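You operate a simulated robot arm through the tools that you are given. There is no shell and no other tool. Be economical: measure what you need, move in short steps, check, and stop when the job is done.

Carry out the task below with a simulated robot arm. There is one attempt and no reset: what you move stays moved.

TASK
Take the purple book off the stand, stand it on the side table and fold the rest flat.
Fine: swing both page holders down first; harm nothing. Set down upright: purple book.

It is judged by the outcome, as a careful person would: the job done as asked, and still so three seconds after it is handed in. It fails if anything else is knocked over, pushed out of place, dropped, spilled or broken. Flat cloth is picked up by pressing the open fingertips on it (5 to 10 N) and closing them slowly along it; thin cloth reads only 2 to 8 mm in the jaws.

THE ROBOT
A 7-joint arm with a three-finger gripper on a trunk, on a base that drives. Base frame: it is fixed to the floor where the robot stands at the start and does not move with it; the origin is under the middle of the robot, x ahead of it, y to its left, z up. Readings come in cm, degrees, newtons and seconds.
With the tool pointing down near the work surface it reaches from about 48 to 94 cm from the robot's upright axis, wherever it stands. Its first joint turns from -166.0 to 166.0 degrees. Places, roughly: book rest [70, -10, 90]; grey page holder [70, -10, 90]; silver page holder [70, 0, 90]; top of the grey side table [70, 40, 80]. Payload 2.69 kg.
The TCP is the grasp point between the finger pads, 2.9 cm short of the fingertips. In the tool frame z runs along the fingers and y along their closing line. Largest opening 12 cm; the body of the gripper starts 7.8 cm behind the TCP.
Orientation is that of the tool frame in the base frame, as a unit quaternion [x, y, z, w]. With the fingers straight down and closing along the base's y, the tool's x points along the base's -x, its y along +y and its z along -z.

THE INTERFACE
- The arm moves only by the tool play_rows. Its argument "commands" is a list of rows, each a list of 3 entries, a list of its own where there are three numbers: the shift along the tool's x, y, z in units of 100 mm (1.0 is 100 mm), then the turn, a rotation vector about the tool's x, y, z in units of 120 degrees (1.0 is 120 degrees), then the gripper command, from -1 (shut) to 1 (fully open), values between in proportion. In form: [[[x, y, z], [rx, ry, rz], grip], ...]. A call has 1 to 8 rows; each row is the pose to reach, as a shift and turn from the pose commanded when the call began, along the tool's axes at that moment. A call with a number of a shift or a turn outside -1 to 1 is refused whole. Each row takes 0.2 s and may step no farther than 5 cm and 8.6 degrees from the row before; otherwise, or with a gripper value out of range, the whole call is refused. Where a pose cannot be reached the arm comes as near as it can. A force on the tool above 90 N (or 10 N above the force at the start of the call, whichever is more), or a blocked arm, ends the call early, and 0.2 s more pass. Each finger halts on what it meets, pressing with about 23 N; the grip force reading is that of the motor and also rises with nothing between the fingers. The clock runs only during rows and for 0.2 s after the last one: add rows that repeat a pose to give the fingers time. It gives the time, the measured TCP pose, the force on the tool (base axes), the opening and the grip force at its end, in the units of the frame above (readings bear some noise), with the torque about the TCP (base axes, N m) and any sound that the robot's microphone picked up.
- Cameras (640 x 400 px; columns grow to the right, rows downward): "scene" is now at [24.62, -0.11, 132.2]; the picture's right is [-0.03, -1.00, 0.00], its down [-0.60, 0.02, -0.80] and it looks along [0.80, -0.02, -0.60] (base axes); focal length 272 px, centre (320, 200). "wrist" rides on the gripper at [6.3, 0, -10.4] in the tool frame; the picture's right is [0.00, 1.00, 0.00], its down [-0.83, 0.00, -0.56] and it looks along [-0.56, 0.00, 0.83] (tool axes); focal length 275 px, centre (320, 200). There is no depth. A picture from a camera that has moved, and an enlarged one, comes with that camera's place and axes in the base frame and with its lens.
- grab_frame(camera): a new picture of that camera. The clock stands still meanwhile.
- lift_body(by): slides the trunk up (or, below 0, down) by that many cm; the arm and the scene camera ride with it, the base frame stays. It gives what a move gives, with no picture.
- steer(legs): drives the robot by 1 to 6 legs, each [ahead, left, turn to the left] in cm, cm and degrees, along the robot's own axes; the way and the turn of a leg run together, so that a leg with both is an arc; at most 150 cm and 180 degrees a leg. The arm and the cameras ride along, it lands a little off, and it stops where it bumps. It gives what a move gives.
- turn_head(pan, tilt): turns the head with the scene camera to pan (to the left, within 86 degrees either way) and tilt (down, from -29 to 69), counted from straight ahead of the robot. It gives what a move gives.
- zoom(camera, box): a new picture of the part [left, top, right, bottom] of that camera's present view, enlarged. The clock stands still meanwhile.
- close_job(): hands the job in; it is judged then, once.

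Work in short steps. Places have to be worked out from the pictures, the camera data and where the tool is seen: move nearer, look again, correct. Check each grasp and each placing, and mend what went wrong. You have 120 turns and 90 pictures in all, those below and enlarged ones among them. Open the gripper and draw the arm clear of the work before you hand the job in, unless the task says otherwise; then end with one line.

The tools are called by a JSON object that holds its "name" and its "arguments". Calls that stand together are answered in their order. play_rows: Moves the arm, as the interface text tells. Its arguments: {"type":"object","properties":{"commands":{"type":"array"}},"required":["commands"]} The other tools are called the same way: lift_body (by) slides the trunk up or down; steer (legs) drives the base; turn_head (pan, tilt) turns the head that bears the scene camera; grab_frame (camera) takes a picture; zoom (camera, box) takes an enlarged picture of a part of a camera's view; close_job () hands the job in.

At the start:

```text
time: 0.0
tcp_pos: [49.48, 6.3, 106.94]
ee_rot: [0.0, 1.0, 0.0, -0.001]
force: [-0.7, -0.2, -0.1]
torque: [-0.01, 0.0, 0.04]
finger_gap: 12.01
grip_force: 0.0
trunk travel left (down, up): [-57.5, 3.8]
robot x, y, heading: [0.25, 0.35, -0.1]
head pan, tilt: [-1.8, 36.7]
```

scene: 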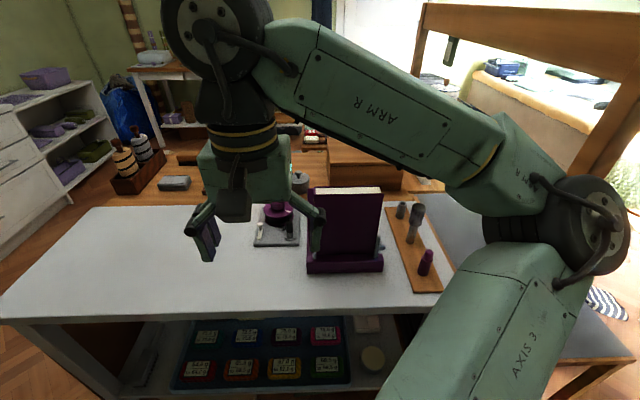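
wrist: 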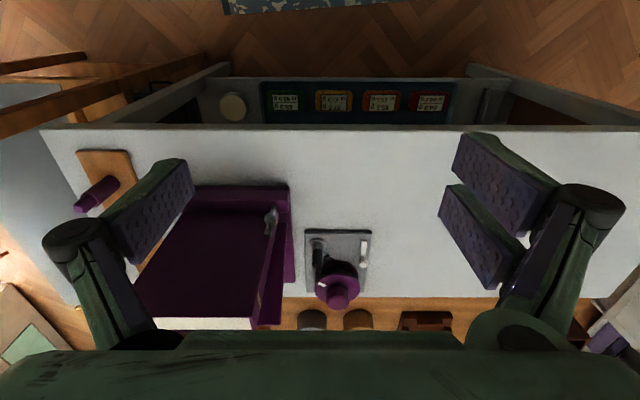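

The purple book stands on a rest, with the arm partly in the way. I'll zoom in on the rest in both cameras.

{"name": "zoom", "arguments": {"camera": "scene", "box": [230, 160, 470, 310]}}

{"name": "zoom", "arguments": {"camera": "wrist", "box": [60, 130, 400, 342]}}

```text
2.67 times, centred on (350, 235) of scene
camera zoom: at [24.62, -0.11, 132.2], right [-0.03, -1.0, 0.0], down [-0.6, 0.02, -0.8], along [0.8, -0.02, -0.6], focal length 727 px, centre (240, 107)
```

zoom: 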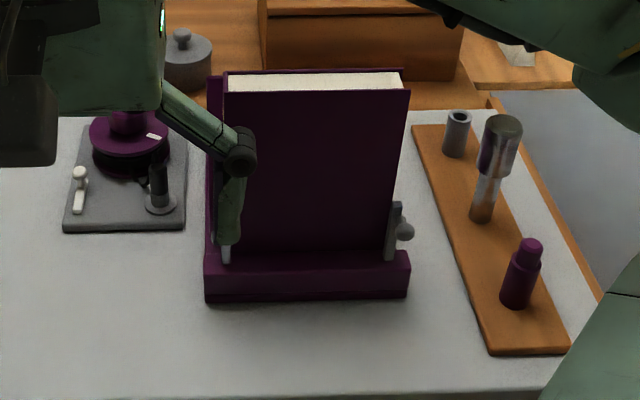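

```text
1.88 times, centred on (230, 236) of wrist
camera zoom: at [43.15, 6.29, 117.61], right [0.0, 1.0, 0.0], down [0.83, 0.0, 0.56], along [0.56, 0.0, -0.83], focal length 518 px, centre (489, 132)
```

zoom: 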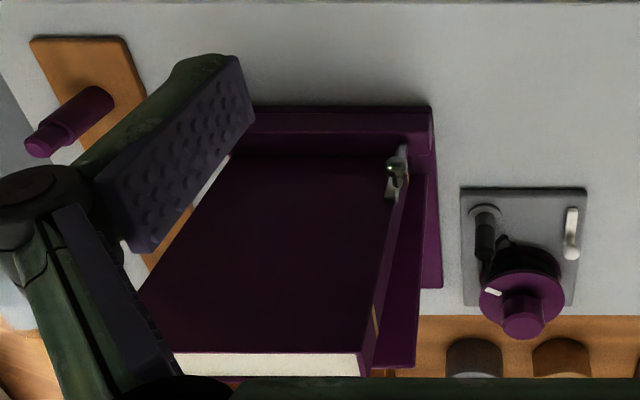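

I need to find which table is the "grey side table", so I'll turn the head to the left first.

{"name": "turn_head", "arguments": {"pan": 35, "tilt": 40}}

{"name": "grab_frame", "arguments": {"camera": "scene"}}

{"name": "turn_head", "arguments": {"pan": -40, "tilt": 40}}

{"name": "grab_frame", "arguments": {"camera": "scene"}}

```text
time: 1.0
tcp_pos: [49.24, 6.27, 107.02]
ee_rot: [0.0, 1.0, 0.001, 0.001]
force: [0.8, -0.8, -0.5]
torque: [0.0, 0.04, 0.01]
finger_gap: 12.01
grip_force: 0.1
trunk travel left (down, up): [-57.5, 3.8]
robot x, y, heading: [-0.2, -0.04, -0.0]
head pan, tilt: [35.0, 40.0]
```

```text
85 pictures are left
camera scene: at [22.88, 5.03, 131.71], right [0.57, -0.82, 0.0], down [-0.53, -0.37, -0.77], along [0.63, 0.44, -0.64], focal length 272 px, centre (320, 200)
```

scene: 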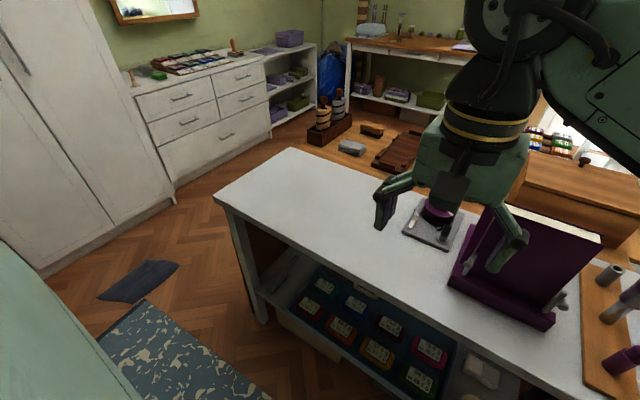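

```text
time: 2.5
tcp_pos: [49.34, 6.3, 107.05]
ee_rot: [0.0, 1.0, 0.0, 0.0]
force: [-0.7, 0.2, 0.6]
torque: [0.0, 0.0, -0.01]
finger_gap: 12.01
grip_force: 0.1
trunk travel left (down, up): [-57.5, 3.8]
robot x, y, heading: [0.02, 0.11, -0.2]
head pan, tilt: [-40.0, 40.0]
```

```text
84 pictures are left
camera scene: at [22.43, -5.3, 131.71], right [-0.64, -0.77, 0.0], down [-0.49, 0.41, -0.77], along [0.59, -0.49, -0.64], focal length 272 px, centre (320, 200)
```

scene: 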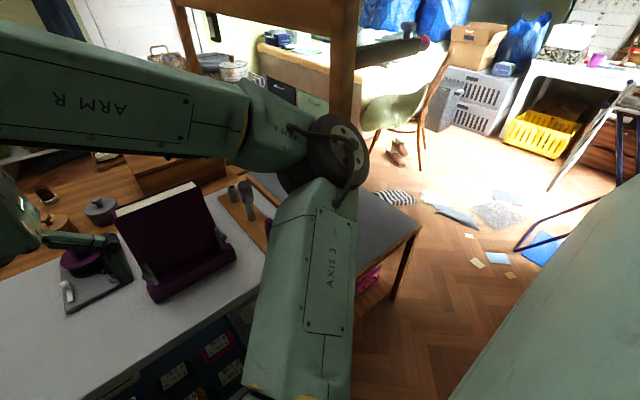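

The pale table is the side table at (70,40): it's clear on the left side. I'll swing the arm left so the rest and its holders are unobstructed.

{"name": "play_rows", "arguments": {"commands": [[[0, 0.4, 0], [0, 0, 0], 1], [[0, 0.8, 0], [0, 0, 0], 1], [[0, 1, 0], [0, 0, 0], 1]]}}

{"name": "play_rows", "arguments": {"commands": [[[0, 0.4, 0], [0, 0, 0], 1], [[0, 0.8, 0], [0, 0, 0], 1], [[0, 1, 0], [0, 0, 0], 1]]}}

{"name": "turn_head", "arguments": {"pan": -8, "tilt": 40}}

{"name": "grab_frame", "arguments": {"camera": "scene"}}

{"name": "grab_frame", "arguments": {"camera": "wrist"}}

```text
time: 3.3
tcp_pos: [49.36, 16.43, 106.88]
ee_rot: [0.0, 1.0, 0.0, 0.001]
force: [-0.1, 0.0, -0.1]
torque: [-0.01, 0.01, -0.02]
finger_gap: 12.0
grip_force: 0.1
trunk travel left (down, up): [-57.5, 3.8]
robot x, y, heading: [-0.24, -0.15, 0.4]
head pan, tilt: [-40.0, 40.0]
```

```text
time: 4.1
tcp_pos: [49.39, 26.35, 107.21]
ee_rot: [-0.001, 1.0, 0.0, 0.0]
force: [-0.5, 0.3, -0.1]
torque: [0.01, -0.04, -0.01]
finger_gap: 12.01
grip_force: 0.0
trunk travel left (down, up): [-57.5, 3.8]
robot x, y, heading: [-0.19, 0.19, 0.1]
head pan, tilt: [-40.0, 40.0]
```

```text
time: 5.1
tcp_pos: [49.39, 26.39, 107.17]
ee_rot: [0.0, 1.0, 0.0, 0.0]
force: [0.2, -0.1, -0.4]
torque: [0.01, 0.0, -0.01]
finger_gap: 12.0
grip_force: 0.2
trunk travel left (down, up): [-57.5, 3.8]
robot x, y, heading: [0.33, 0.34, -0.1]
head pan, tilt: [-8.0, 40.0]
```

```text
83 pictures are left
camera scene: at [24.33, -1.03, 131.71], right [-0.14, -0.99, 0.0], down [-0.64, 0.09, -0.77], along [0.76, -0.11, -0.64], focal length 272 px, centre (320, 200)
```

scene: 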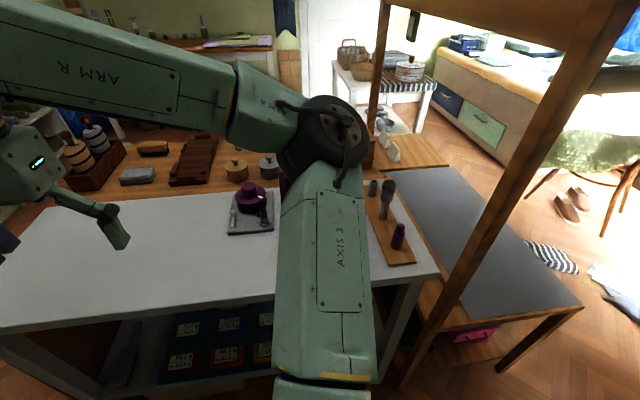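

```text
82 pictures are left
camera wrist: at [43.2, 26.31, 117.67], right [-0.01, 1.0, 0.0], down [0.83, 0.0, 0.56], along [0.56, 0.0, -0.83], focal length 275 px, centre (320, 200)
```

wrist: 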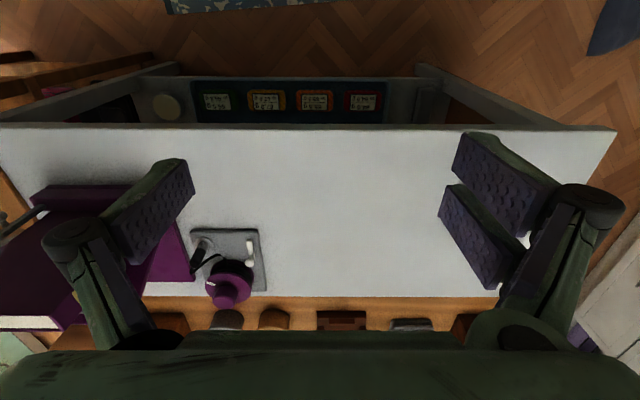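

The free side of the table (y≈25–65, x≈57–92) is clear. Next I'll bring the gripper back in front of the rest, pitched up 30°, so the wrist camera can inspect the holders.

{"name": "play_rows", "arguments": {"commands": [[[0, -0.4, 0], [0, -0.06, 0], 1], [[0, -0.8, 0], [0, -0.12, 0], 1], [[0, -1, 0], [0, -0.18, 0], 1], [[0, -1, 0], [0, -0.25, 0], 1]]}}

{"name": "play_rows", "arguments": {"commands": [[[0, -0.4, 0], [0, 0, 0], 1], [[0, -0.8, 0], [0, 0, 0], 1], [[0, -1, 0], [0, 0, 0], 1]]}}

{"name": "play_rows", "arguments": {"commands": [[[0, -0.4, 0], [0, 0, 0], 1], [[0, -0.8, 0], [0, 0, 0], 1], [[0, -1, 0], [0, 0, 0], 1]]}}

{"name": "grab_frame", "arguments": {"camera": "wrist"}}

```text
time: 6.1
tcp_pos: [49.4, 16.24, 107.08]
ee_rot: [0.0, 0.966, 0.0, 0.259]
force: [0.1, 0.2, 0.0]
torque: [0.03, 0.02, 0.0]
finger_gap: 12.03
grip_force: 0.0
trunk travel left (down, up): [-57.5, 3.8]
robot x, y, heading: [-0.08, -0.02, -0.0]
head pan, tilt: [-8.0, 40.0]
```

```text
time: 6.9
tcp_pos: [49.39, 6.32, 107.03]
ee_rot: [0.0, 0.966, 0.0, 0.258]
force: [0.3, -0.5, -0.1]
torque: [0.01, 0.01, -0.02]
finger_gap: 11.97
grip_force: 0.0
trunk travel left (down, up): [-57.5, 3.8]
robot x, y, heading: [0.05, 0.36, -0.1]
head pan, tilt: [-8.0, 40.0]
```

```text
time: 7.7
tcp_pos: [49.39, -3.74, 107.0]
ee_rot: [0.0, 0.966, 0.0, 0.259]
force: [-0.4, -0.1, 0.1]
torque: [0.0, 0.0, -0.02]
finger_gap: 12.02
grip_force: 0.2
trunk travel left (down, up): [-57.5, 3.8]
robot x, y, heading: [-0.3, -0.24, -0.1]
head pan, tilt: [-8.0, 40.0]
```

```text
81 pictures are left
camera wrist: at [38.85, -3.76, 113.03], right [0.0, 1.0, 0.0], down [0.44, 0.0, 0.9], along [0.9, 0.0, -0.44], focal length 275 px, centre (320, 200)
```

wrist: 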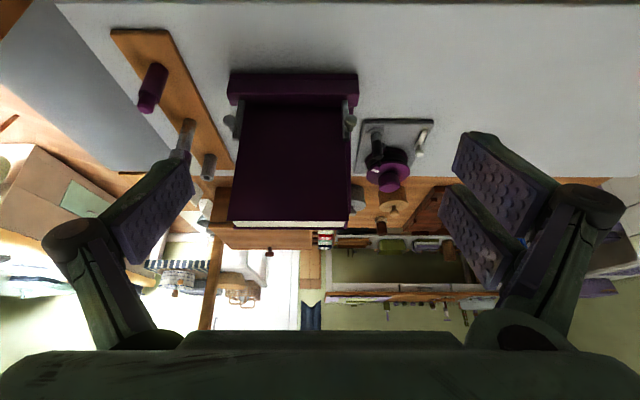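

Good view (upside down). I'll zoom in on the rest.

{"name": "zoom", "arguments": {"camera": "wrist", "box": [200, 60, 392, 180]}}

{"name": "zoom", "arguments": {"camera": "wrist", "box": [210, 130, 386, 240]}}

```text
3.33 times, centred on (296, 120) of wrist
camera zoom: at [38.85, -3.76, 113.03], right [0.0, 1.0, 0.0], down [0.44, 0.0, 0.9], along [0.9, 0.0, -0.44], focal length 918 px, centre (400, 467)
```

zoom: 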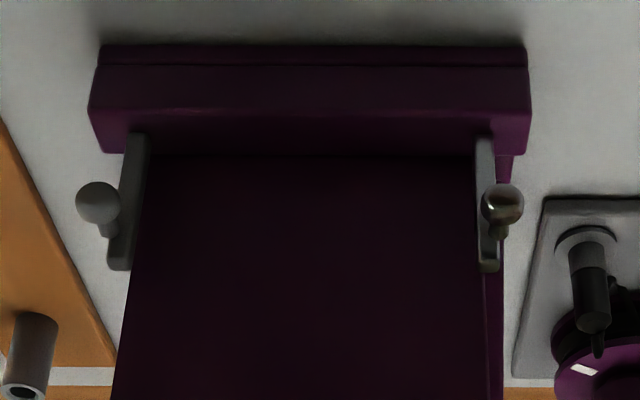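

```text
3.64 times, centred on (298, 185) of wrist
camera zoom: at [38.85, -3.76, 113.03], right [0.0, 1.0, 0.0], down [0.44, 0.0, 0.9], along [0.9, 0.0, -0.44], focal length 1001 px, centre (400, 254)
```

zoom: 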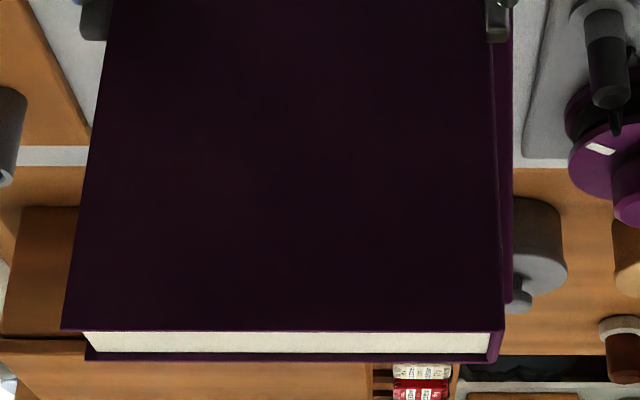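

The knobs stick out along the book's normal, at the top of bars pivoted near the lip. I'll get an oblique view from the left to understand the hinges and the back support.

{"name": "play_rows", "arguments": {"commands": [[[0, 0.3, 0], [0.033, 0, 0.058], 1], [[0, 0.6, 0], [0.067, 0, 0.116], 1], [[0, 0.9, 0], [0.1, 0, 0.173], 1], [[0, 1, 0], [0.133, 0, 0.231], 1], [[0, 1, 0], [0.167, 0, 0.289], 1]]}}

{"name": "play_rows", "arguments": {"commands": [[[0, 0.4, 0], [0, 0, 0], 1], [[0, 0.8, 0], [0, 0, 0], 1], [[0, 0.8, 0], [0, 0, 0], 1]]}}

{"name": "grab_frame", "arguments": {"camera": "wrist"}}

{"name": "turn_head", "arguments": {"pan": 0, "tilt": 40}}

{"name": "grab_frame", "arguments": {"camera": "scene"}}

```text
time: 8.9
tcp_pos: [49.39, 6.31, 107.01]
ee_rot: [0.332, 0.907, -0.089, 0.242]
force: [-0.8, 0.0, 0.6]
torque: [-0.04, -0.02, 0.0]
finger_gap: 12.01
grip_force: 0.1
trunk travel left (down, up): [-57.5, 3.8]
robot x, y, heading: [0.05, 0.21, 0.1]
head pan, tilt: [-8.0, 40.0]
```

```text
time: 9.7
tcp_pos: [54.63, 12.2, 106.37]
ee_rot: [0.33, 0.908, -0.087, 0.243]
force: [0.0, -1.2, -0.4]
torque: [-0.02, 0.01, -0.01]
finger_gap: 12.0
grip_force: 0.0
out of reach, approached as far as the arm can: row 2, 3
trunk travel left (down, up): [-57.5, 3.8]
robot x, y, heading: [-0.2, -0.3, -0.0]
head pan, tilt: [-8.0, 40.0]
```

```text
78 pictures are left
camera wrist: at [46.54, 19.11, 112.54], right [0.64, 0.77, 0.0], down [0.34, -0.28, 0.9], along [0.69, -0.57, -0.44], focal length 275 px, centre (320, 200)
```

wrist: 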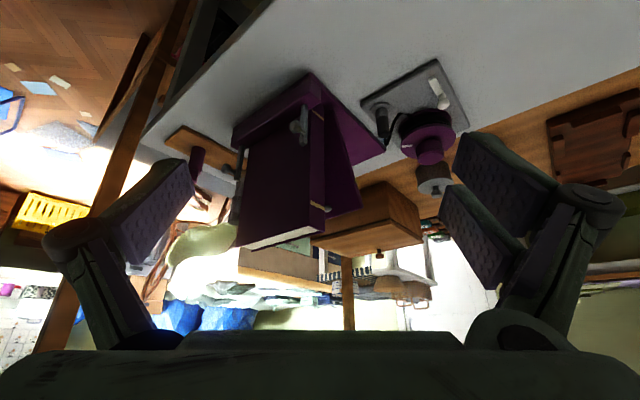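

```text
time: 10.4
tcp_pos: [54.65, 12.26, 106.47]
ee_rot: [0.33, 0.908, -0.086, 0.242]
force: [-0.2, -0.5, -0.7]
torque: [0.01, 0.0, -0.01]
finger_gap: 12.02
grip_force: 0.1
trunk travel left (down, up): [-57.5, 3.8]
robot x, y, heading: [-0.02, -0.11, 0.3]
head pan, tilt: [0.0, 40.0]
```

```text
77 pictures are left
camera scene: at [24.41, 0.16, 131.71], right [0.0, -1.0, 0.0], down [-0.64, 0.0, -0.77], along [0.77, 0.0, -0.64], focal length 272 px, centre (320, 200)
```

scene: 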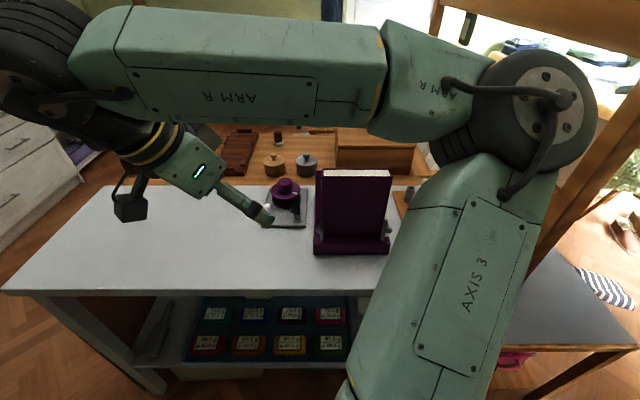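

Useful side view. I'll zoom in on the rest in it.

{"name": "zoom", "arguments": {"camera": "wrist", "box": [216, 60, 408, 180]}}

{"name": "zoom", "arguments": {"camera": "wrist", "box": [216, 130, 408, 250]}}

{"name": "zoom", "arguments": {"camera": "scene", "box": [290, 155, 434, 265]}}

```text
3.33 times, centred on (312, 120) of wrist
camera zoom: at [46.52, 19.1, 112.54], right [0.64, 0.77, 0.0], down [0.34, -0.28, 0.9], along [0.69, -0.57, -0.44], focal length 918 px, centre (347, 467)
```

zoom: 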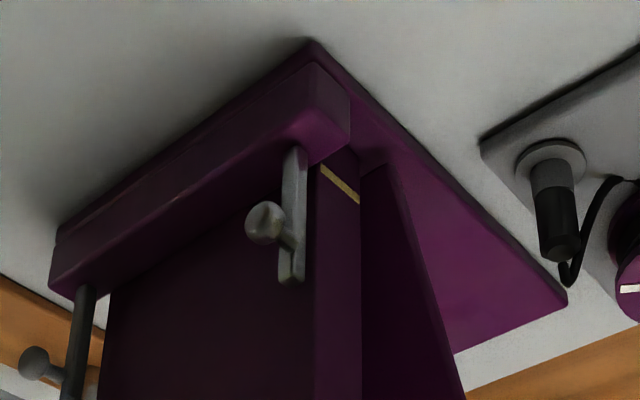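

```text
3.33 times, centred on (312, 190) of wrist
camera zoom: at [46.52, 19.1, 112.54], right [0.64, 0.77, 0.0], down [0.34, -0.28, 0.9], along [0.69, -0.57, -0.44], focal length 918 px, centre (347, 233)
```

zoom: 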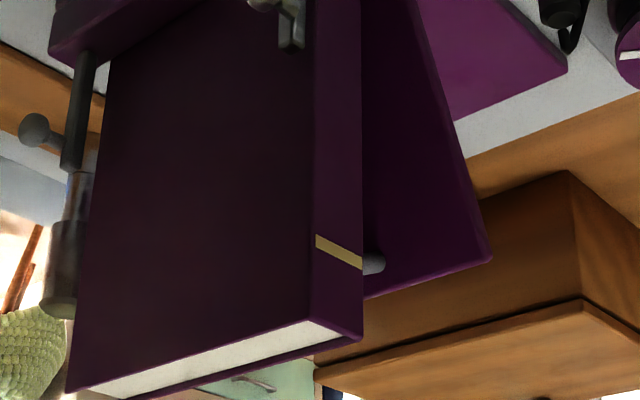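

```text
3.64 times, centred on (362, 210) of scene
camera zoom: at [24.41, 0.16, 131.71], right [0.0, -1.0, 0.0], down [-0.64, 0.0, -0.77], along [0.77, 0.0, -0.64], focal length 991 px, centre (167, 164)
```

zoom: 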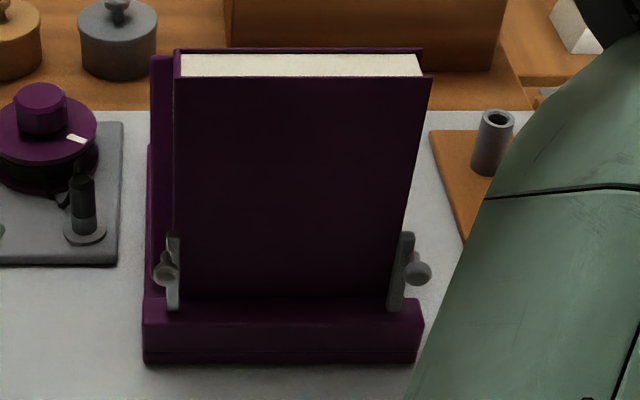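

The panel seems to lean further than the book, and there's a grey peg behind it. I'll go round to the left side and look along -y.

{"name": "play_rows", "arguments": {"commands": [[[-0.03, 0.13, 0], [0.033, 0, 0.058], 1], [[-0.07, 0.27, 0], [0.067, 0, 0.115], 1], [[-0.1, 0.4, 0], [0.1, 0, 0.173], 1], [[-0.13, 0.53, 0], [0.133, 0, 0.231], 1], [[-0.17, 0.67, 0], [0.167, 0, 0.288], 1], [[-0.2, 0.8, 0], [0.2, 0, 0.346], 1]]}}

{"name": "play_rows", "arguments": {"commands": [[[0.2, 0.33, -0.17], [0, 0, 0], 1], [[0.36, 0.67, -0.34], [0, 0, 0], 1], [[0.36, 0.67, -0.34], [0, 0, 0], 1]]}}

{"name": "grab_frame", "arguments": {"camera": "wrist"}}

```text
time: 11.8
tcp_pos: [61.55, 16.52, 99.04]
ee_rot: [0.672, 0.695, -0.176, 0.183]
force: [0.2, 0.4, -0.1]
torque: [0.0, -0.02, 0.01]
finger_gap: 12.0
grip_force: 0.1
out of reach, approached as far as the arm can: row 1, 2, 3, 4, 5, 6
trunk travel left (down, up): [-57.5, 3.8]
robot x, y, heading: [0.04, 0.24, -0.2]
head pan, tilt: [0.0, 40.0]
```

```text
time: 12.6
tcp_pos: [68.3, 21.47, 99.42]
ee_rot: [0.671, 0.696, -0.178, 0.186]
force: [0.5, 0.0, 0.4]
torque: [-0.02, -0.01, 0.02]
finger_gap: 12.01
grip_force: 0.1
out of reach, approached as far as the arm can: row 1, 2, 3
trunk travel left (down, up): [-57.5, 3.8]
robot x, y, heading: [0.28, -0.36, -0.1]
head pan, tilt: [0.0, 40.0]
```

```text
73 pictures are left
camera wrist: at [68.09, 32.2, 105.48], right [1.0, 0.04, 0.0], down [0.02, -0.44, 0.9], along [0.04, -0.9, -0.44], focal length 275 px, centre (320, 200)
```

wrist: 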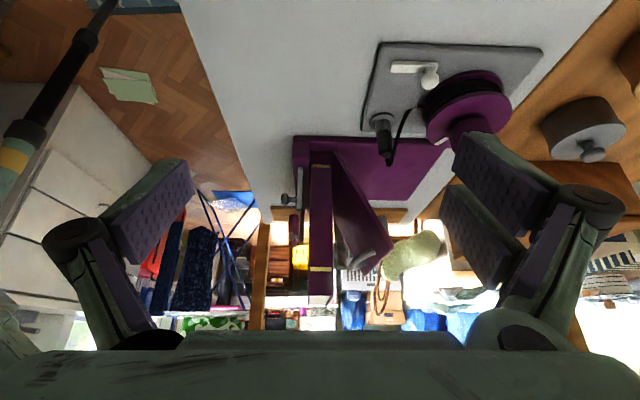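

Clear side view; zooming in.

{"name": "zoom", "arguments": {"camera": "wrist", "box": [264, 120, 472, 310]}}

```text
2.11 times, centred on (368, 215) of wrist
camera zoom: at [68.09, 32.2, 105.48], right [1.0, 0.04, 0.0], down [0.02, -0.44, 0.9], along [0.04, -0.9, -0.44], focal length 580 px, centre (219, 168)
```

zoom: 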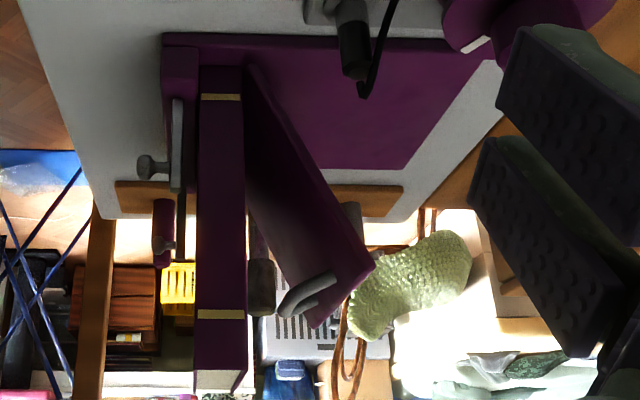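

Now I have the geometry: the book stands vertically (x≈68.2–71.1, y≈-14.5..0.4, top z≈102.5). The lip top is at z≈85.7, with the knobs at about (65.1, 0, 89.5) silver and (65.1, -14.9, 89.4) grey, and the panel leans back behind. I'll swing back round to the front for a closer look at the hinges.

{"name": "play_rows", "arguments": {"commands": [[[-0.06, -0.16, -0.02], [-0.033, 0, -0.058], 1], [[-0.12, -0.33, -0.04], [-0.067, 0, -0.115], 1], [[-0.18, -0.5, -0.07], [-0.1, 0, -0.173], 1], [[-0.24, -0.66, -0.09], [-0.133, 0, -0.231], 1], [[-0.3, -0.83, -0.11], [-0.167, 0, -0.288], 1], [[-0.37, -0.99, -0.13], [-0.2, 0, -0.346], 1]]}}

{"name": "play_rows", "arguments": {"commands": [[[0, -0.15, 0], [-0.033, 0, -0.058], 1], [[0, -0.3, 0], [-0.067, 0, -0.115], 1], [[0, -0.45, 0], [-0.1, 0, -0.173], 1], [[0, -0.6, 0], [-0.133, 0, -0.231], 1], [[0, -0.75, 0], [-0.167, 0, -0.289], 1]]}}

```text
time: 14.0
tcp_pos: [58.41, 18.52, 102.27]
ee_rot: [0.329, 0.908, -0.089, 0.244]
force: [0.5, 0.3, 0.0]
torque: [0.01, -0.01, -0.01]
finger_gap: 12.02
grip_force: 0.1
trunk travel left (down, up): [-57.5, 3.8]
robot x, y, heading: [0.22, -0.03, 0.1]
head pan, tilt: [0.0, 40.0]
```

```text
time: 15.2
tcp_pos: [53.72, 12.9, 102.45]
ee_rot: [-0.003, 0.966, 0.001, 0.26]
force: [-0.2, -0.8, -0.1]
torque: [-0.01, 0.02, 0.0]
finger_gap: 12.03
grip_force: 0.0
trunk travel left (down, up): [-57.5, 3.8]
robot x, y, heading: [-0.0, 0.11, -0.0]
head pan, tilt: [0.0, 40.0]
```

Moving to a close frontal look at the silver holder, pitched 45°.

{"name": "play_rows", "arguments": {"commands": [[[0.03, -0.33, 0.27], [0, -0.062, 0], 1], [[0.06, -0.66, 0.54], [0, -0.125, 0], 1], [[0.09, -1, 0.81], [0, -0.125, 0], 1]]}}

{"name": "grab_frame", "arguments": {"camera": "wrist"}}

{"name": "zoom", "arguments": {"camera": "wrist", "box": [200, 80, 392, 200]}}

```text
time: 16.0
tcp_pos: [61.84, 3.61, 98.15]
ee_rot: [0.0, 0.924, 0.0, 0.382]
force: [0.1, 0.7, 0.1]
torque: [-0.02, -0.02, 0.02]
finger_gap: 11.99
grip_force: 0.1
out of reach, approached as far as the arm can: row 2, 3
trunk travel left (down, up): [-57.5, 3.8]
robot x, y, heading: [-0.12, 0.07, -0.1]
head pan, tilt: [0.0, 40.0]
```

```text
71 pictures are left
camera wrist: at [50.16, 3.59, 101.22], right [0.0, 1.0, 0.0], down [0.2, 0.0, 0.98], along [0.98, 0.0, -0.2], focal length 275 px, centre (320, 200)
```

wrist: 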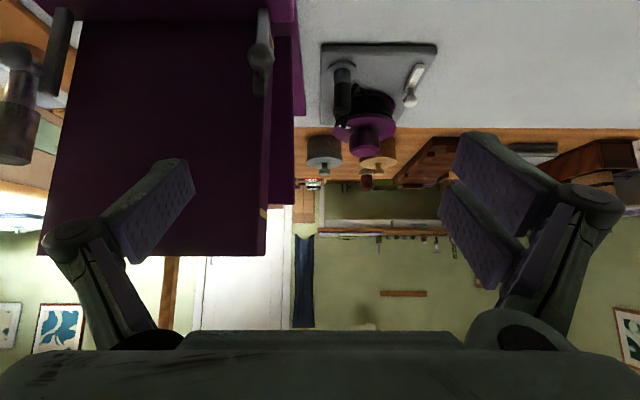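

```text
3.33 times, centred on (296, 140) of wrist
camera zoom: at [50.16, 3.59, 101.22], right [0.0, 1.0, 0.0], down [0.2, 0.0, 0.98], along [0.98, 0.0, -0.2], focal length 918 px, centre (400, 400)
```

zoom: 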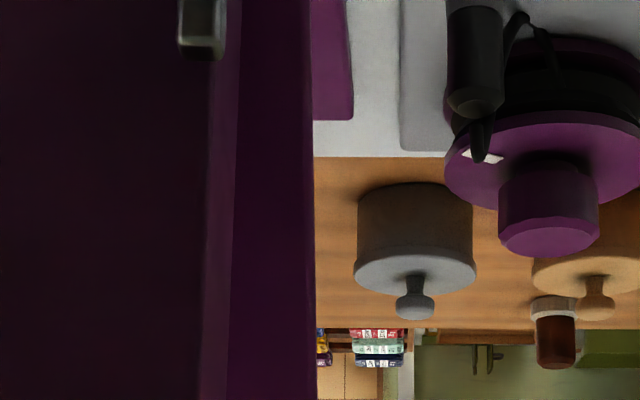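

{"name": "zoom", "arguments": {"camera": "wrist", "box": [30, 0, 318, 110]}}

{"name": "zoom", "arguments": {"camera": "wrist", "box": [210, 0, 306, 100]}}

```text
2.22 times, centred on (174, 55) of wrist
camera zoom: at [50.16, 3.59, 101.22], right [0.0, 1.0, 0.0], down [0.2, 0.0, 0.98], along [0.98, 0.0, -0.2], focal length 612 px, centre (644, 522)
```

zoom: 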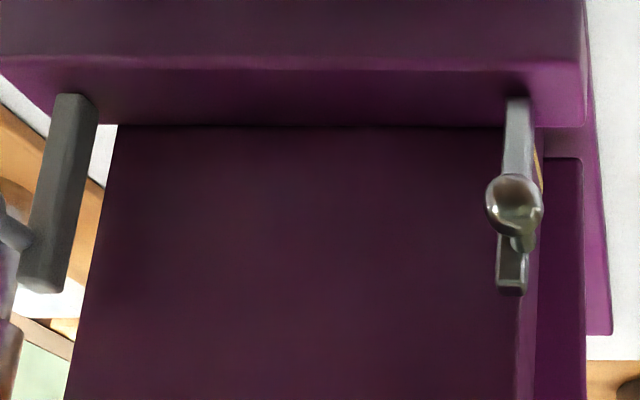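

```text
4.00 times, centred on (258, 50) of wrist
camera zoom: at [50.16, 3.59, 101.22], right [0.0, 1.0, 0.0], down [0.2, 0.0, 0.98], along [0.98, 0.0, -0.2], focal length 1101 px, centre (568, 800)
```

zoom: 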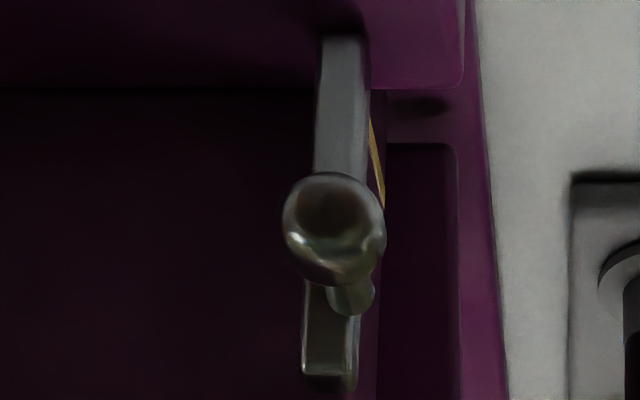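

The bars stand on the lip top with knobs facing forward. I'll straddle the silver knob with partly open fingers, pitched 30°, then test gently which way it swings.

{"name": "play_rows", "arguments": {"commands": [[[0.11, -0.12, 0.09], [0, 0.042, 0], 0], [[0.22, -0.24, 0.17], [0, 0.083, 0], -0.33], [[0.33, -0.36, 0.26], [0, 0.125, 0], -0.33], [[0.33, -0.36, 0.26], [0, 0.125, 0], -0.33], [[0.33, -0.36, 0.26], [0, 0.125, 0], -0.33]]}}

{"name": "grab_frame", "arguments": {"camera": "wrist"}}

```text
time: 17.2
tcp_pos: [61.54, 0.16, 94.03]
ee_rot: [0.0, 0.966, -0.001, 0.259]
force: [-0.4, -0.5, -0.2]
torque: [0.01, -0.03, -0.01]
finger_gap: 4.03
grip_force: 0.0
trunk travel left (down, up): [-57.5, 3.8]
robot x, y, heading: [0.06, -0.47, -0.2]
head pan, tilt: [0.0, 40.0]
```

```text
67 pictures are left
camera wrist: at [50.88, 0.09, 100.0], right [0.0, 1.0, 0.0], down [0.44, 0.0, 0.9], along [0.9, 0.0, -0.44], focal length 275 px, centre (320, 200)
```

wrist: 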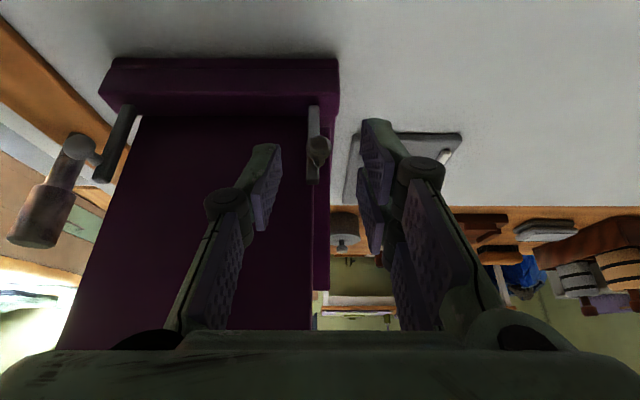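

The knob is centred between the fingers. Advance and close on it.

{"name": "play_rows", "arguments": {"commands": [[[-0.03, -0.01, 0.22], [0, 0, 0], -0.33], [[-0.067, -0.01, 0.44], [0, 0, 0], -0.33], [[-0.067, -0.01, 0.44], [0, 0, 0], -0.33], [[-0.067, -0.01, 0.44], [0, 0, 0], -0.8], [[-0.067, -0.01, 0.44], [0, 0, 0], -0.8], [[-0.067, -0.01, 0.44], [0, 0, 0], -0.9]]}}

{"name": "grab_frame", "arguments": {"camera": "wrist"}}

```text
time: 18.6
tcp_pos: [64.16, -0.06, 90.62]
ee_rot: [0.001, 0.966, 0.0, 0.26]
force: [1.3, -1.8, -1.5]
torque: [-0.12, -0.1, -0.4]
finger_gap: 1.45
grip_force: 23.2
trunk travel left (down, up): [-57.5, 3.8]
robot x, y, heading: [-0.18, 0.08, -0.2]
head pan, tilt: [0.0, 40.0]
```

```text
66 pictures are left
camera wrist: at [53.63, -0.06, 96.59], right [0.0, 1.0, 0.0], down [0.44, 0.0, 0.9], along [0.9, 0.0, -0.44], focal length 275 px, centre (320, 200)
```

wrist: 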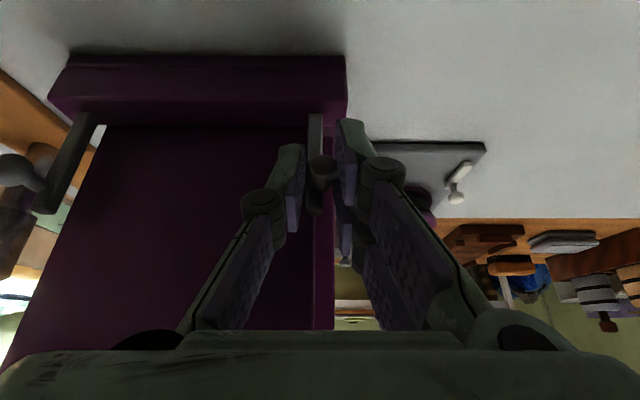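

Gripped at 1.45 cm. Test a 0.8 cm pull along the forward-down arc.

{"name": "play_rows", "arguments": {"commands": [[[0.04, 0, 0], [0, 0, 0], -0.9], [[0.078, 0, -0.005], [0, 0, 0], -0.9]]}}

```text
time: 19.2
tcp_pos: [63.88, -0.04, 90.42]
ee_rot: [0.002, 0.965, 0.001, 0.264]
force: [39.6, -0.4, 14.0]
torque: [-0.13, -0.16, -0.27]
finger_gap: 1.29
grip_force: 39.1
trunk travel left (down, up): [-57.5, 3.8]
robot x, y, heading: [0.07, 0.11, -0.1]
head pan, tilt: [0.0, 40.0]
```

It resists strongly (40 N), so the hinge isn't forward. I'll go back and test outward (+y).

{"name": "play_rows", "arguments": {"commands": [[[-0.04, 0, 0], [0, 0, 0], -0.9], [[-0.078, 0, 0.005], [0, 0, 0], -0.9], [[-0.078, 0.04, 0.005], [0, 0, 0], -0.9], [[-0.078, 0.08, 0.005], [0, 0, 0], -0.9]]}}

```text
time: 20.2
tcp_pos: [64.03, 0.2, 90.49]
ee_rot: [0.004, 0.967, -0.003, 0.256]
force: [-10.2, -35.2, 1.3]
torque: [-0.59, -0.38, -0.53]
finger_gap: 1.29
grip_force: 39.8
trunk travel left (down, up): [-57.5, 3.8]
robot x, y, heading: [-0.04, -0.02, -0.3]
head pan, tilt: [0.0, 40.0]
```

Outward resists too (35 N). Return to neutral and test inward (-y).

{"name": "play_rows", "arguments": {"commands": [[[0, -0.04, 0], [0, 0, 0], -0.9], [[0, -0.08, 0], [0, 0, 0], -0.9], [[0, -0.12, 0], [0, 0, 0], -0.9], [[0, -0.16, 0], [0, 0, 0], -0.9]]}}

{"name": "grab_frame", "arguments": {"camera": "wrist"}}

```text
time: 21.2
tcp_pos: [64.14, -0.65, 90.5]
ee_rot: [-0.003, 0.966, 0.003, 0.258]
force: [-16.1, 10.5, -7.2]
torque: [0.59, 0.0, 0.03]
finger_gap: 1.28
grip_force: 39.8
trunk travel left (down, up): [-57.5, 3.8]
robot x, y, heading: [-0.2, -0.25, 0.3]
head pan, tilt: [0.0, 40.0]
```

```text
65 pictures are left
camera wrist: at [53.5, -0.61, 96.57], right [-0.01, 1.0, 0.0], down [0.44, 0.0, 0.9], along [0.9, 0.01, -0.44], focal length 275 px, centre (320, 200)
```

wrist: 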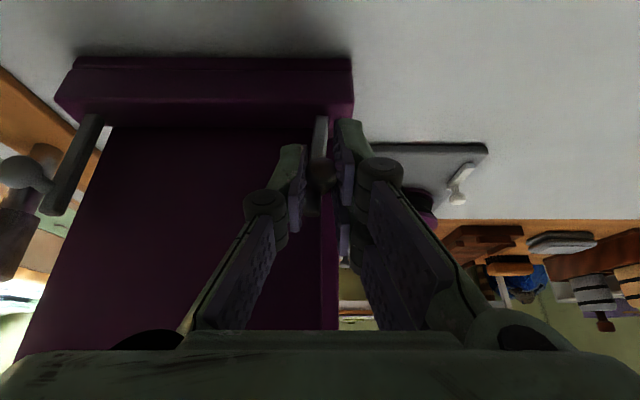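

Inward it moves freely: the bars swing down towards the middle, along the lip. I'll loosen the fingers and push the knob inward with the outer finger, following the arc.

{"name": "play_rows", "arguments": {"commands": [[[0, 0, 0], [0, 0, 0], -0.5], [[0, 0, 0], [0, 0, 0], -0.5], [[0, -0.1, 0], [0, 0, 0], -0.5], [[0.01, -0.17, 0.02], [0, 0, 0], -0.5], [[0.02, -0.24, 0.04], [0, 0, 0], -0.5], [[0.04, -0.31, 0.07], [0, 0, 0], -0.5], [[0.05, -0.36, 0.09], [0, 0, 0], -0.5]]}}

{"name": "grab_frame", "arguments": {"camera": "wrist"}}

```text
time: 22.8
tcp_pos: [64.27, -4.57, 89.55]
ee_rot: [-0.001, 0.966, 0.0, 0.259]
force: [0.5, 1.0, -1.3]
torque: [-0.01, 0.02, 0.01]
finger_gap: 3.04
grip_force: 0.1
trunk travel left (down, up): [-57.5, 3.8]
robot x, y, heading: [-0.21, 0.15, 0.1]
head pan, tilt: [0.0, 40.0]
```

```text
64 pictures are left
camera wrist: at [53.68, -4.48, 95.57], right [0.0, 1.0, 0.0], down [0.44, 0.0, 0.9], along [0.9, 0.0, -0.44], focal length 275 px, centre (320, 200)
```

wrist: 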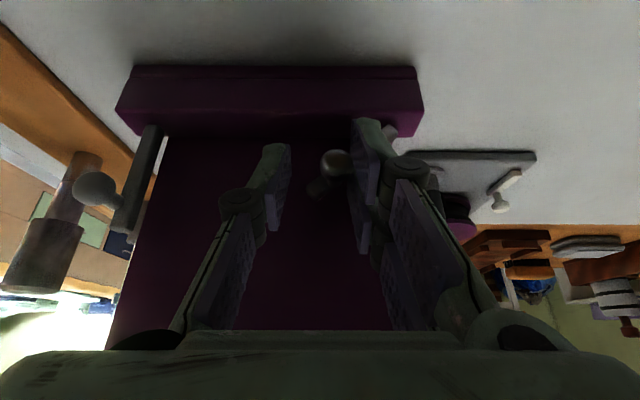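

The bar is about 45° over. I'll retract, close the fingers and push the knob the rest of the way from above.

{"name": "play_rows", "arguments": {"commands": [[[-0.09, 0, -0.23], [0, 0, 0], -0.5], [[-0.19, 0, -0.46], [0, 0, 0], -0.5], [[-0.19, 0, -0.46], [0, 0, 0], -1], [[-0.19, 0, -0.46], [0, 0, 0], -1], [[-0.07, 0, -0.25], [0, 0, 0], -1], [[0, 0, -0.12], [0, 0, 0], -1], [[0.06, 0, -0.03], [0, 0, 0], -1]]}}

{"name": "grab_frame", "arguments": {"camera": "wrist"}}

```text
time: 24.4
tcp_pos: [63.47, -4.44, 89.53]
ee_rot: [-0.001, 0.966, 0.0, 0.258]
force: [0.4, 0.0, 0.6]
torque: [0.02, -0.01, 0.01]
finger_gap: 0.0
grip_force: 23.1
trunk travel left (down, up): [-57.5, 3.8]
robot x, y, heading: [-0.14, 0.26, 0.2]
head pan, tilt: [0.0, 40.0]
```

```text
63 pictures are left
camera wrist: at [52.96, -4.44, 95.51], right [0.0, 1.0, 0.0], down [0.44, 0.0, 0.9], along [0.9, 0.0, -0.44], focal length 275 px, centre (320, 200)
```

wrist: 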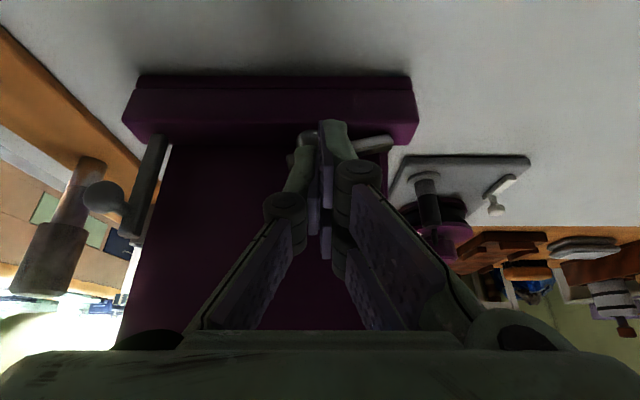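

The bar is going down. Continue pushing down in small steps.

{"name": "play_rows", "arguments": {"commands": [[[0.02, 0, 0.035], [0, 0, 0], -1], [[0.04, 0, 0.07], [0, 0, 0], -1], [[0.06, 0, 0.104], [0, 0, 0], -1]]}}

{"name": "grab_frame", "arguments": {"camera": "wrist"}}

```text
time: 25.2
tcp_pos: [63.61, -4.42, 88.34]
ee_rot: [0.0, 0.966, 0.0, 0.259]
force: [0.9, -0.1, 0.2]
torque: [-0.03, 0.0, -0.02]
finger_gap: 0.0
grip_force: 22.8
trunk travel left (down, up): [-57.5, 3.8]
robot x, y, heading: [0.14, 0.17, 0.1]
head pan, tilt: [0.0, 40.0]
```

```text
62 pictures are left
camera wrist: at [52.99, -4.42, 94.27], right [0.0, 1.0, 0.0], down [0.44, 0.0, 0.9], along [0.9, 0.0, -0.44], focal length 275 px, centre (320, 200)
```

wrist: 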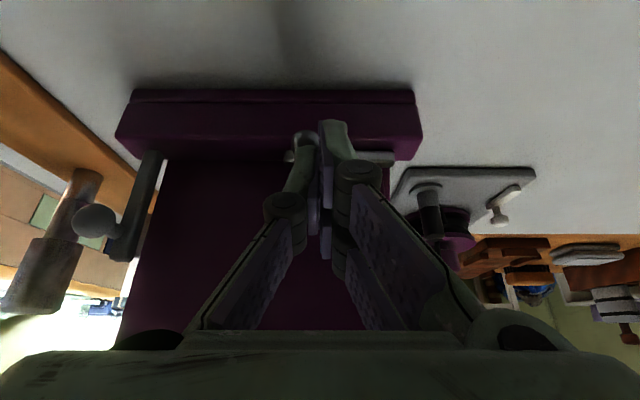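

Nearly flat. One more small push until force builds, then retract to look.

{"name": "play_rows", "arguments": {"commands": [[[0.015, 0, 0.026], [0, 0, 0], -1], [[0.03, 0, 0.052], [0, 0, 0], -1], [[0.03, 0, 0.052], [0, 0, 0], -1]]}}

{"name": "play_rows", "arguments": {"commands": [[[-0.1, 0, -0.25], [0, 0, 0], -1], [[-0.1, 0, -0.6], [0, 0, 0], -1], [[-0.1, 0, -0.8], [0, 0, 0], -0.5]]}}

{"name": "grab_frame", "arguments": {"camera": "wrist"}}

```text
time: 26.0
tcp_pos: [63.57, -4.38, 87.97]
ee_rot: [-0.001, 0.965, 0.0, 0.262]
force: [-2.9, 0.1, 29.6]
torque: [-0.19, -0.1, -0.03]
finger_gap: 0.0
grip_force: 23.0
trunk travel left (down, up): [-57.5, 3.8]
robot x, y, heading: [-0.28, -0.01, -0.1]
head pan, tilt: [0.0, 40.0]
```

```text
time: 26.8
tcp_pos: [60.33, -4.37, 95.11]
ee_rot: [0.0, 0.966, -0.001, 0.258]
force: [-0.1, 0.4, -0.5]
torque: [-0.01, -0.01, 0.02]
finger_gap: 2.66
grip_force: 0.0
trunk travel left (down, up): [-57.5, 3.8]
robot x, y, heading: [-0.25, -0.05, -0.3]
head pan, tilt: [0.0, 40.0]
```

```text
61 pictures are left
camera wrist: at [49.79, -4.42, 101.15], right [0.0, 1.0, 0.0], down [0.44, 0.0, 0.9], along [0.9, 0.0, -0.44], focal length 275 px, centre (320, 200)
```

wrist: 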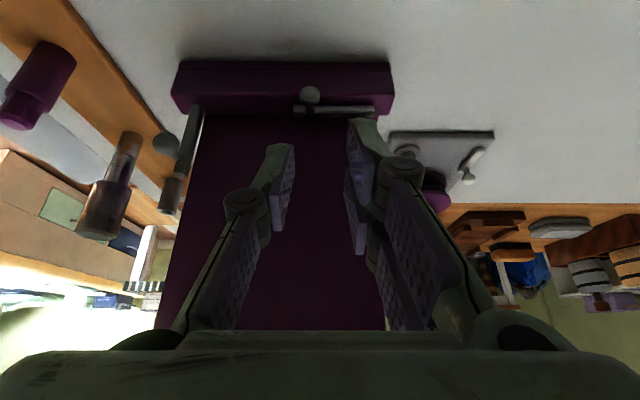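

Silver holder is down against its stop. Next, the grey holder: straddle its knob (≈(65.1,-15.0,89.3)) and push inward (+y).

{"name": "play_rows", "arguments": {"commands": [[[0, -0.4, 0], [0, 0, 0], -0.33], [[0, -0.8, 0], [0, 0, 0], -0.33], [[0, -1, 0], [0, 0, 0], -0.33], [[0, -1, 0], [0, 0, 0], -0.33]]}}

{"name": "grab_frame", "arguments": {"camera": "wrist"}}

```text
time: 27.8
tcp_pos: [60.32, -14.43, 95.09]
ee_rot: [0.0, 0.966, 0.0, 0.26]
force: [-0.5, -0.5, 0.1]
torque: [-0.01, 0.01, -0.01]
finger_gap: 4.0
grip_force: 0.1
trunk travel left (down, up): [-57.5, 3.8]
robot x, y, heading: [0.17, -0.05, 0.0]
head pan, tilt: [0.0, 40.0]
```

```text
60 pictures are left
camera wrist: at [49.81, -14.45, 101.12], right [0.0, 1.0, 0.0], down [0.44, 0.0, 0.9], along [0.9, 0.0, -0.44], focal length 275 px, centre (320, 200)
```

wrist: 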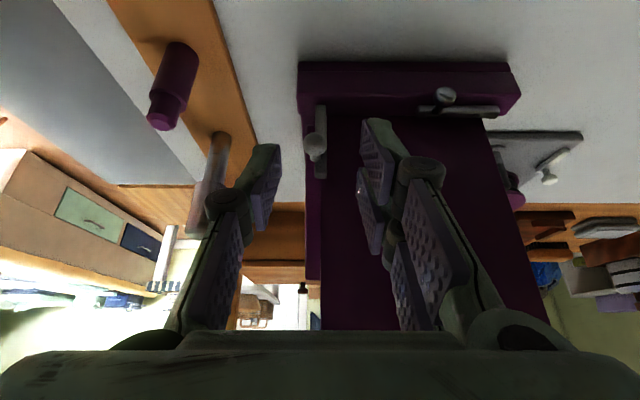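

Centred on it. Go in, and start pushing +y gently to confirm the direction.

{"name": "play_rows", "arguments": {"commands": [[[-0.03, 0, 0.2], [0, 0, 0], -0.33], [[-0.07, 0, 0.4], [0, 0, 0], -0.33], [[-0.108, 0, 0.59], [0, 0, 0], -0.33], [[-0.108, 0.1, 0.59], [0, 0, 0], -0.33], [[-0.108, 0.17, 0.59], [0, 0, 0], -0.33], [[-0.108, 0.2, 0.59], [0, 0, 0], -0.33]]}}

{"name": "grab_frame", "arguments": {"camera": "wrist"}}

```text
time: 29.2
tcp_pos: [64.33, -12.49, 90.67]
ee_rot: [0.0, 0.966, 0.0, 0.258]
force: [0.3, -0.3, 0.0]
torque: [0.02, -0.03, 0.02]
finger_gap: 4.01
grip_force: 0.0
trunk travel left (down, up): [-57.5, 3.8]
robot x, y, heading: [-0.29, -0.21, 0.0]
head pan, tilt: [0.0, 40.0]
```

```text
59 pictures are left
camera wrist: at [53.74, -12.45, 96.59], right [0.0, 1.0, 0.0], down [0.44, 0.0, 0.9], along [0.9, 0.0, -0.44], focal length 275 px, centre (320, 200)
```

wrist: 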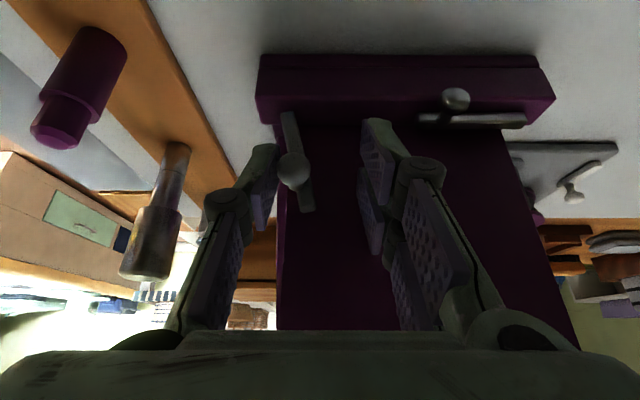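

It moves inward freely. Continue the arc to about 45°.

{"name": "play_rows", "arguments": {"commands": [[[0.01, 0.07, 0.02], [0, 0, 0], -0.33], [[0.02, 0.14, 0.04], [0, 0, 0], -0.33], [[0.04, 0.2, 0.07], [0, 0, 0], -0.33], [[0.05, 0.25, 0.09], [0, 0, 0], -0.33]]}}

{"name": "grab_frame", "arguments": {"camera": "wrist"}}

```text
time: 30.2
tcp_pos: [64.27, -9.99, 89.54]
ee_rot: [0.001, 0.966, 0.0, 0.26]
force: [0.3, -0.2, 0.1]
torque: [-0.02, 0.01, 0.0]
finger_gap: 4.05
grip_force: 0.1
trunk travel left (down, up): [-57.5, 3.8]
robot x, y, heading: [0.25, 0.01, -0.0]
head pan, tilt: [0.0, 40.0]
```

```text
58 pictures are left
camera wrist: at [53.77, -9.91, 95.53], right [0.0, 1.0, 0.0], down [0.44, 0.0, 0.9], along [0.9, 0.0, -0.44], focal length 275 px, centre (320, 200)
```

wrist: 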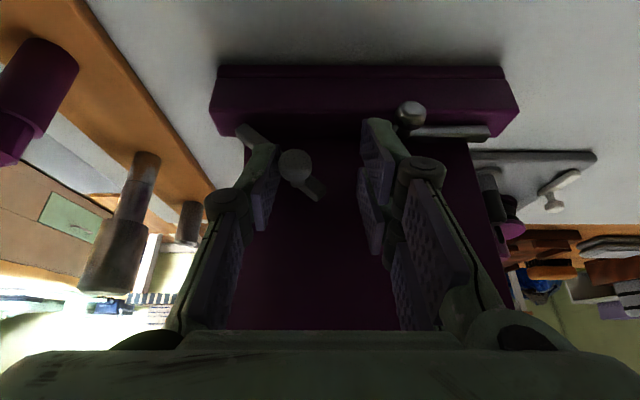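

Same finish as before: retract, close, push down from above.

{"name": "play_rows", "arguments": {"commands": [[[-0.09, 0, -0.23], [0, 0, 0], -0.33], [[-0.19, -0.03, -0.46], [0, 0, 0], -0.33], [[-0.19, -0.03, -0.46], [0, 0, 0], -1], [[-0.19, -0.03, -0.46], [0, 0, 0], -1], [[-0.19, -0.03, -0.46], [0, 0, 0], -1], [[-0.07, -0.03, -0.25], [0, 0, 0], -1], [[0, -0.03, -0.12], [0, 0, 0], -1], [[0.06, -0.03, -0.03], [0, 0, 0], -1]]}}

{"name": "play_rows", "arguments": {"commands": [[[0.02, 0, 0.035], [0, 0, 0], -1], [[0.04, 0, 0.07], [0, 0, 0], -1], [[0.06, 0, 0.104], [0, 0, 0], -1], [[0.075, 0, 0.13], [0, 0, 0], -1], [[0.09, 0, 0.156], [0, 0, 0], -1], [[0.09, 0, 0.156], [0, 0, 0], -1]]}}

{"name": "play_rows", "arguments": {"commands": [[[-0.1, 0, -0.25], [0, 0, 0], -1], [[-0.1, 0, -0.6], [0, 0, 0], -1], [[-0.1, 0, -0.9], [0, 0, 0], -0.5]]}}

{"name": "grab_frame", "arguments": {"camera": "wrist"}}

```text
time: 32.0
tcp_pos: [63.69, -10.32, 89.49]
ee_rot: [0.001, 0.966, 0.0, 0.258]
force: [0.4, 0.9, -0.3]
torque: [0.03, -0.03, -0.01]
finger_gap: 0.0
grip_force: 22.9
trunk travel left (down, up): [-57.5, 3.8]
robot x, y, heading: [0.06, -0.12, -0.1]
head pan, tilt: [0.0, 40.0]
```

```text
time: 33.4
tcp_pos: [63.64, -10.15, 88.13]
ee_rot: [0.0, 0.965, -0.001, 0.263]
force: [-5.1, -0.6, 34.4]
torque: [0.23, -0.14, 0.02]
finger_gap: 0.0
grip_force: 23.0
trunk travel left (down, up): [-57.5, 3.8]
robot x, y, heading: [-0.22, -0.08, 0.2]
head pan, tilt: [0.0, 40.0]
```

```text
time: 34.2
tcp_pos: [59.95, -10.18, 95.83]
ee_rot: [0.0, 0.966, 0.0, 0.259]
force: [-0.9, -0.3, 0.0]
torque: [0.01, 0.0, -0.02]
finger_gap: 2.65
grip_force: 0.2
trunk travel left (down, up): [-57.5, 3.8]
robot x, y, heading: [-0.02, -0.04, -0.1]
head pan, tilt: [0.0, 40.0]
```

```text
57 pictures are left
camera wrist: at [49.36, -10.24, 101.93], right [0.0, 1.0, 0.0], down [0.44, 0.0, 0.9], along [0.9, 0.0, -0.44], focal length 275 px, centre (320, 200)
```

wrist: 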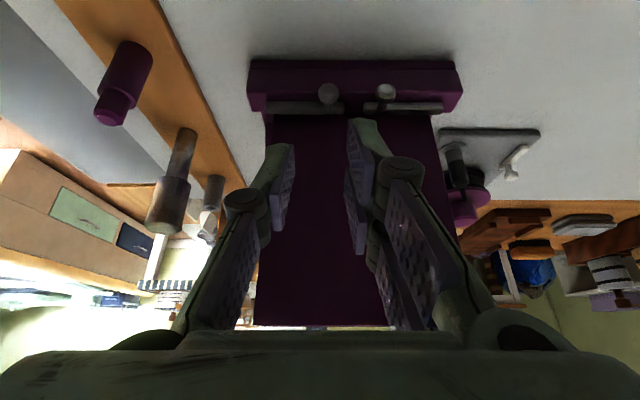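

Both holders are down. Next I take the book, at x 68.2–71.2, y -14.4..-0.6, top z≈101.3: raise the arm, point it straight down and yaw 90° to close along x.

{"name": "play_rows", "arguments": {"commands": [[[-0.1, 0, -0.4], [0, 0, 0], 0], [[-0.2, 0, -0.8], [0, 0.06, 0], 0], [[-0.24, 0, -1], [0, 0.12, 0], 0], [[-0.24, 0, -1], [0, 0.18, 0], 0], [[-0.24, 0, -1], [0, 0.25, 0], 0]]}}

{"name": "play_rows", "arguments": {"commands": [[[0, 0, 0], [0, 0, 0.07], 0], [[0, 0, 0], [0, 0, 0.14], 0], [[0, 0, 0], [0, 0, 0.21], 0], [[0, 0, 0], [0, 0, 0.28], 0], [[0, 0, 0], [0, 0, 0.35], 0], [[0, 0, 0], [0, 0, 0.41], 0]]}}

{"name": "play_rows", "arguments": {"commands": [[[0, 0, 0], [0, 0, 0.07], 0], [[0, 0, 0], [0, 0, 0.14], 0], [[0, 0, 0], [0, 0, 0.21], 0], [[0, 0, 0], [0, 0, 0.28], 0], [[0, 0, 0], [0, 0, 0.34], 0]]}}

```text
time: 35.4
tcp_pos: [57.19, -10.18, 105.82]
ee_rot: [0.0, 1.0, 0.0, 0.0]
force: [0.1, -0.1, 0.2]
torque: [0.04, -0.02, 0.0]
finger_gap: 6.0
grip_force: 0.1
trunk travel left (down, up): [-57.5, 3.8]
robot x, y, heading: [0.17, -0.03, -0.1]
head pan, tilt: [0.0, 40.0]
```

```text
time: 36.8
tcp_pos: [57.05, -10.22, 105.82]
ee_rot: [0.417, 0.909, 0.0, 0.0]
force: [-0.7, -0.8, 0.1]
torque: [-0.02, -0.02, 0.01]
finger_gap: 6.0
grip_force: 0.0
trunk travel left (down, up): [-57.5, 3.8]
robot x, y, heading: [-0.04, 0.27, 0.1]
head pan, tilt: [0.0, 40.0]
```

```text
time: 38.0
tcp_pos: [57.08, -10.26, 105.8]
ee_rot: [0.708, 0.707, 0.0, 0.0]
force: [0.4, -0.5, 0.2]
torque: [-0.02, -0.02, 0.03]
finger_gap: 5.99
grip_force: 0.1
trunk travel left (down, up): [-57.5, 3.8]
robot x, y, heading: [0.25, 0.32, -0.1]
head pan, tilt: [0.0, 40.0]
```

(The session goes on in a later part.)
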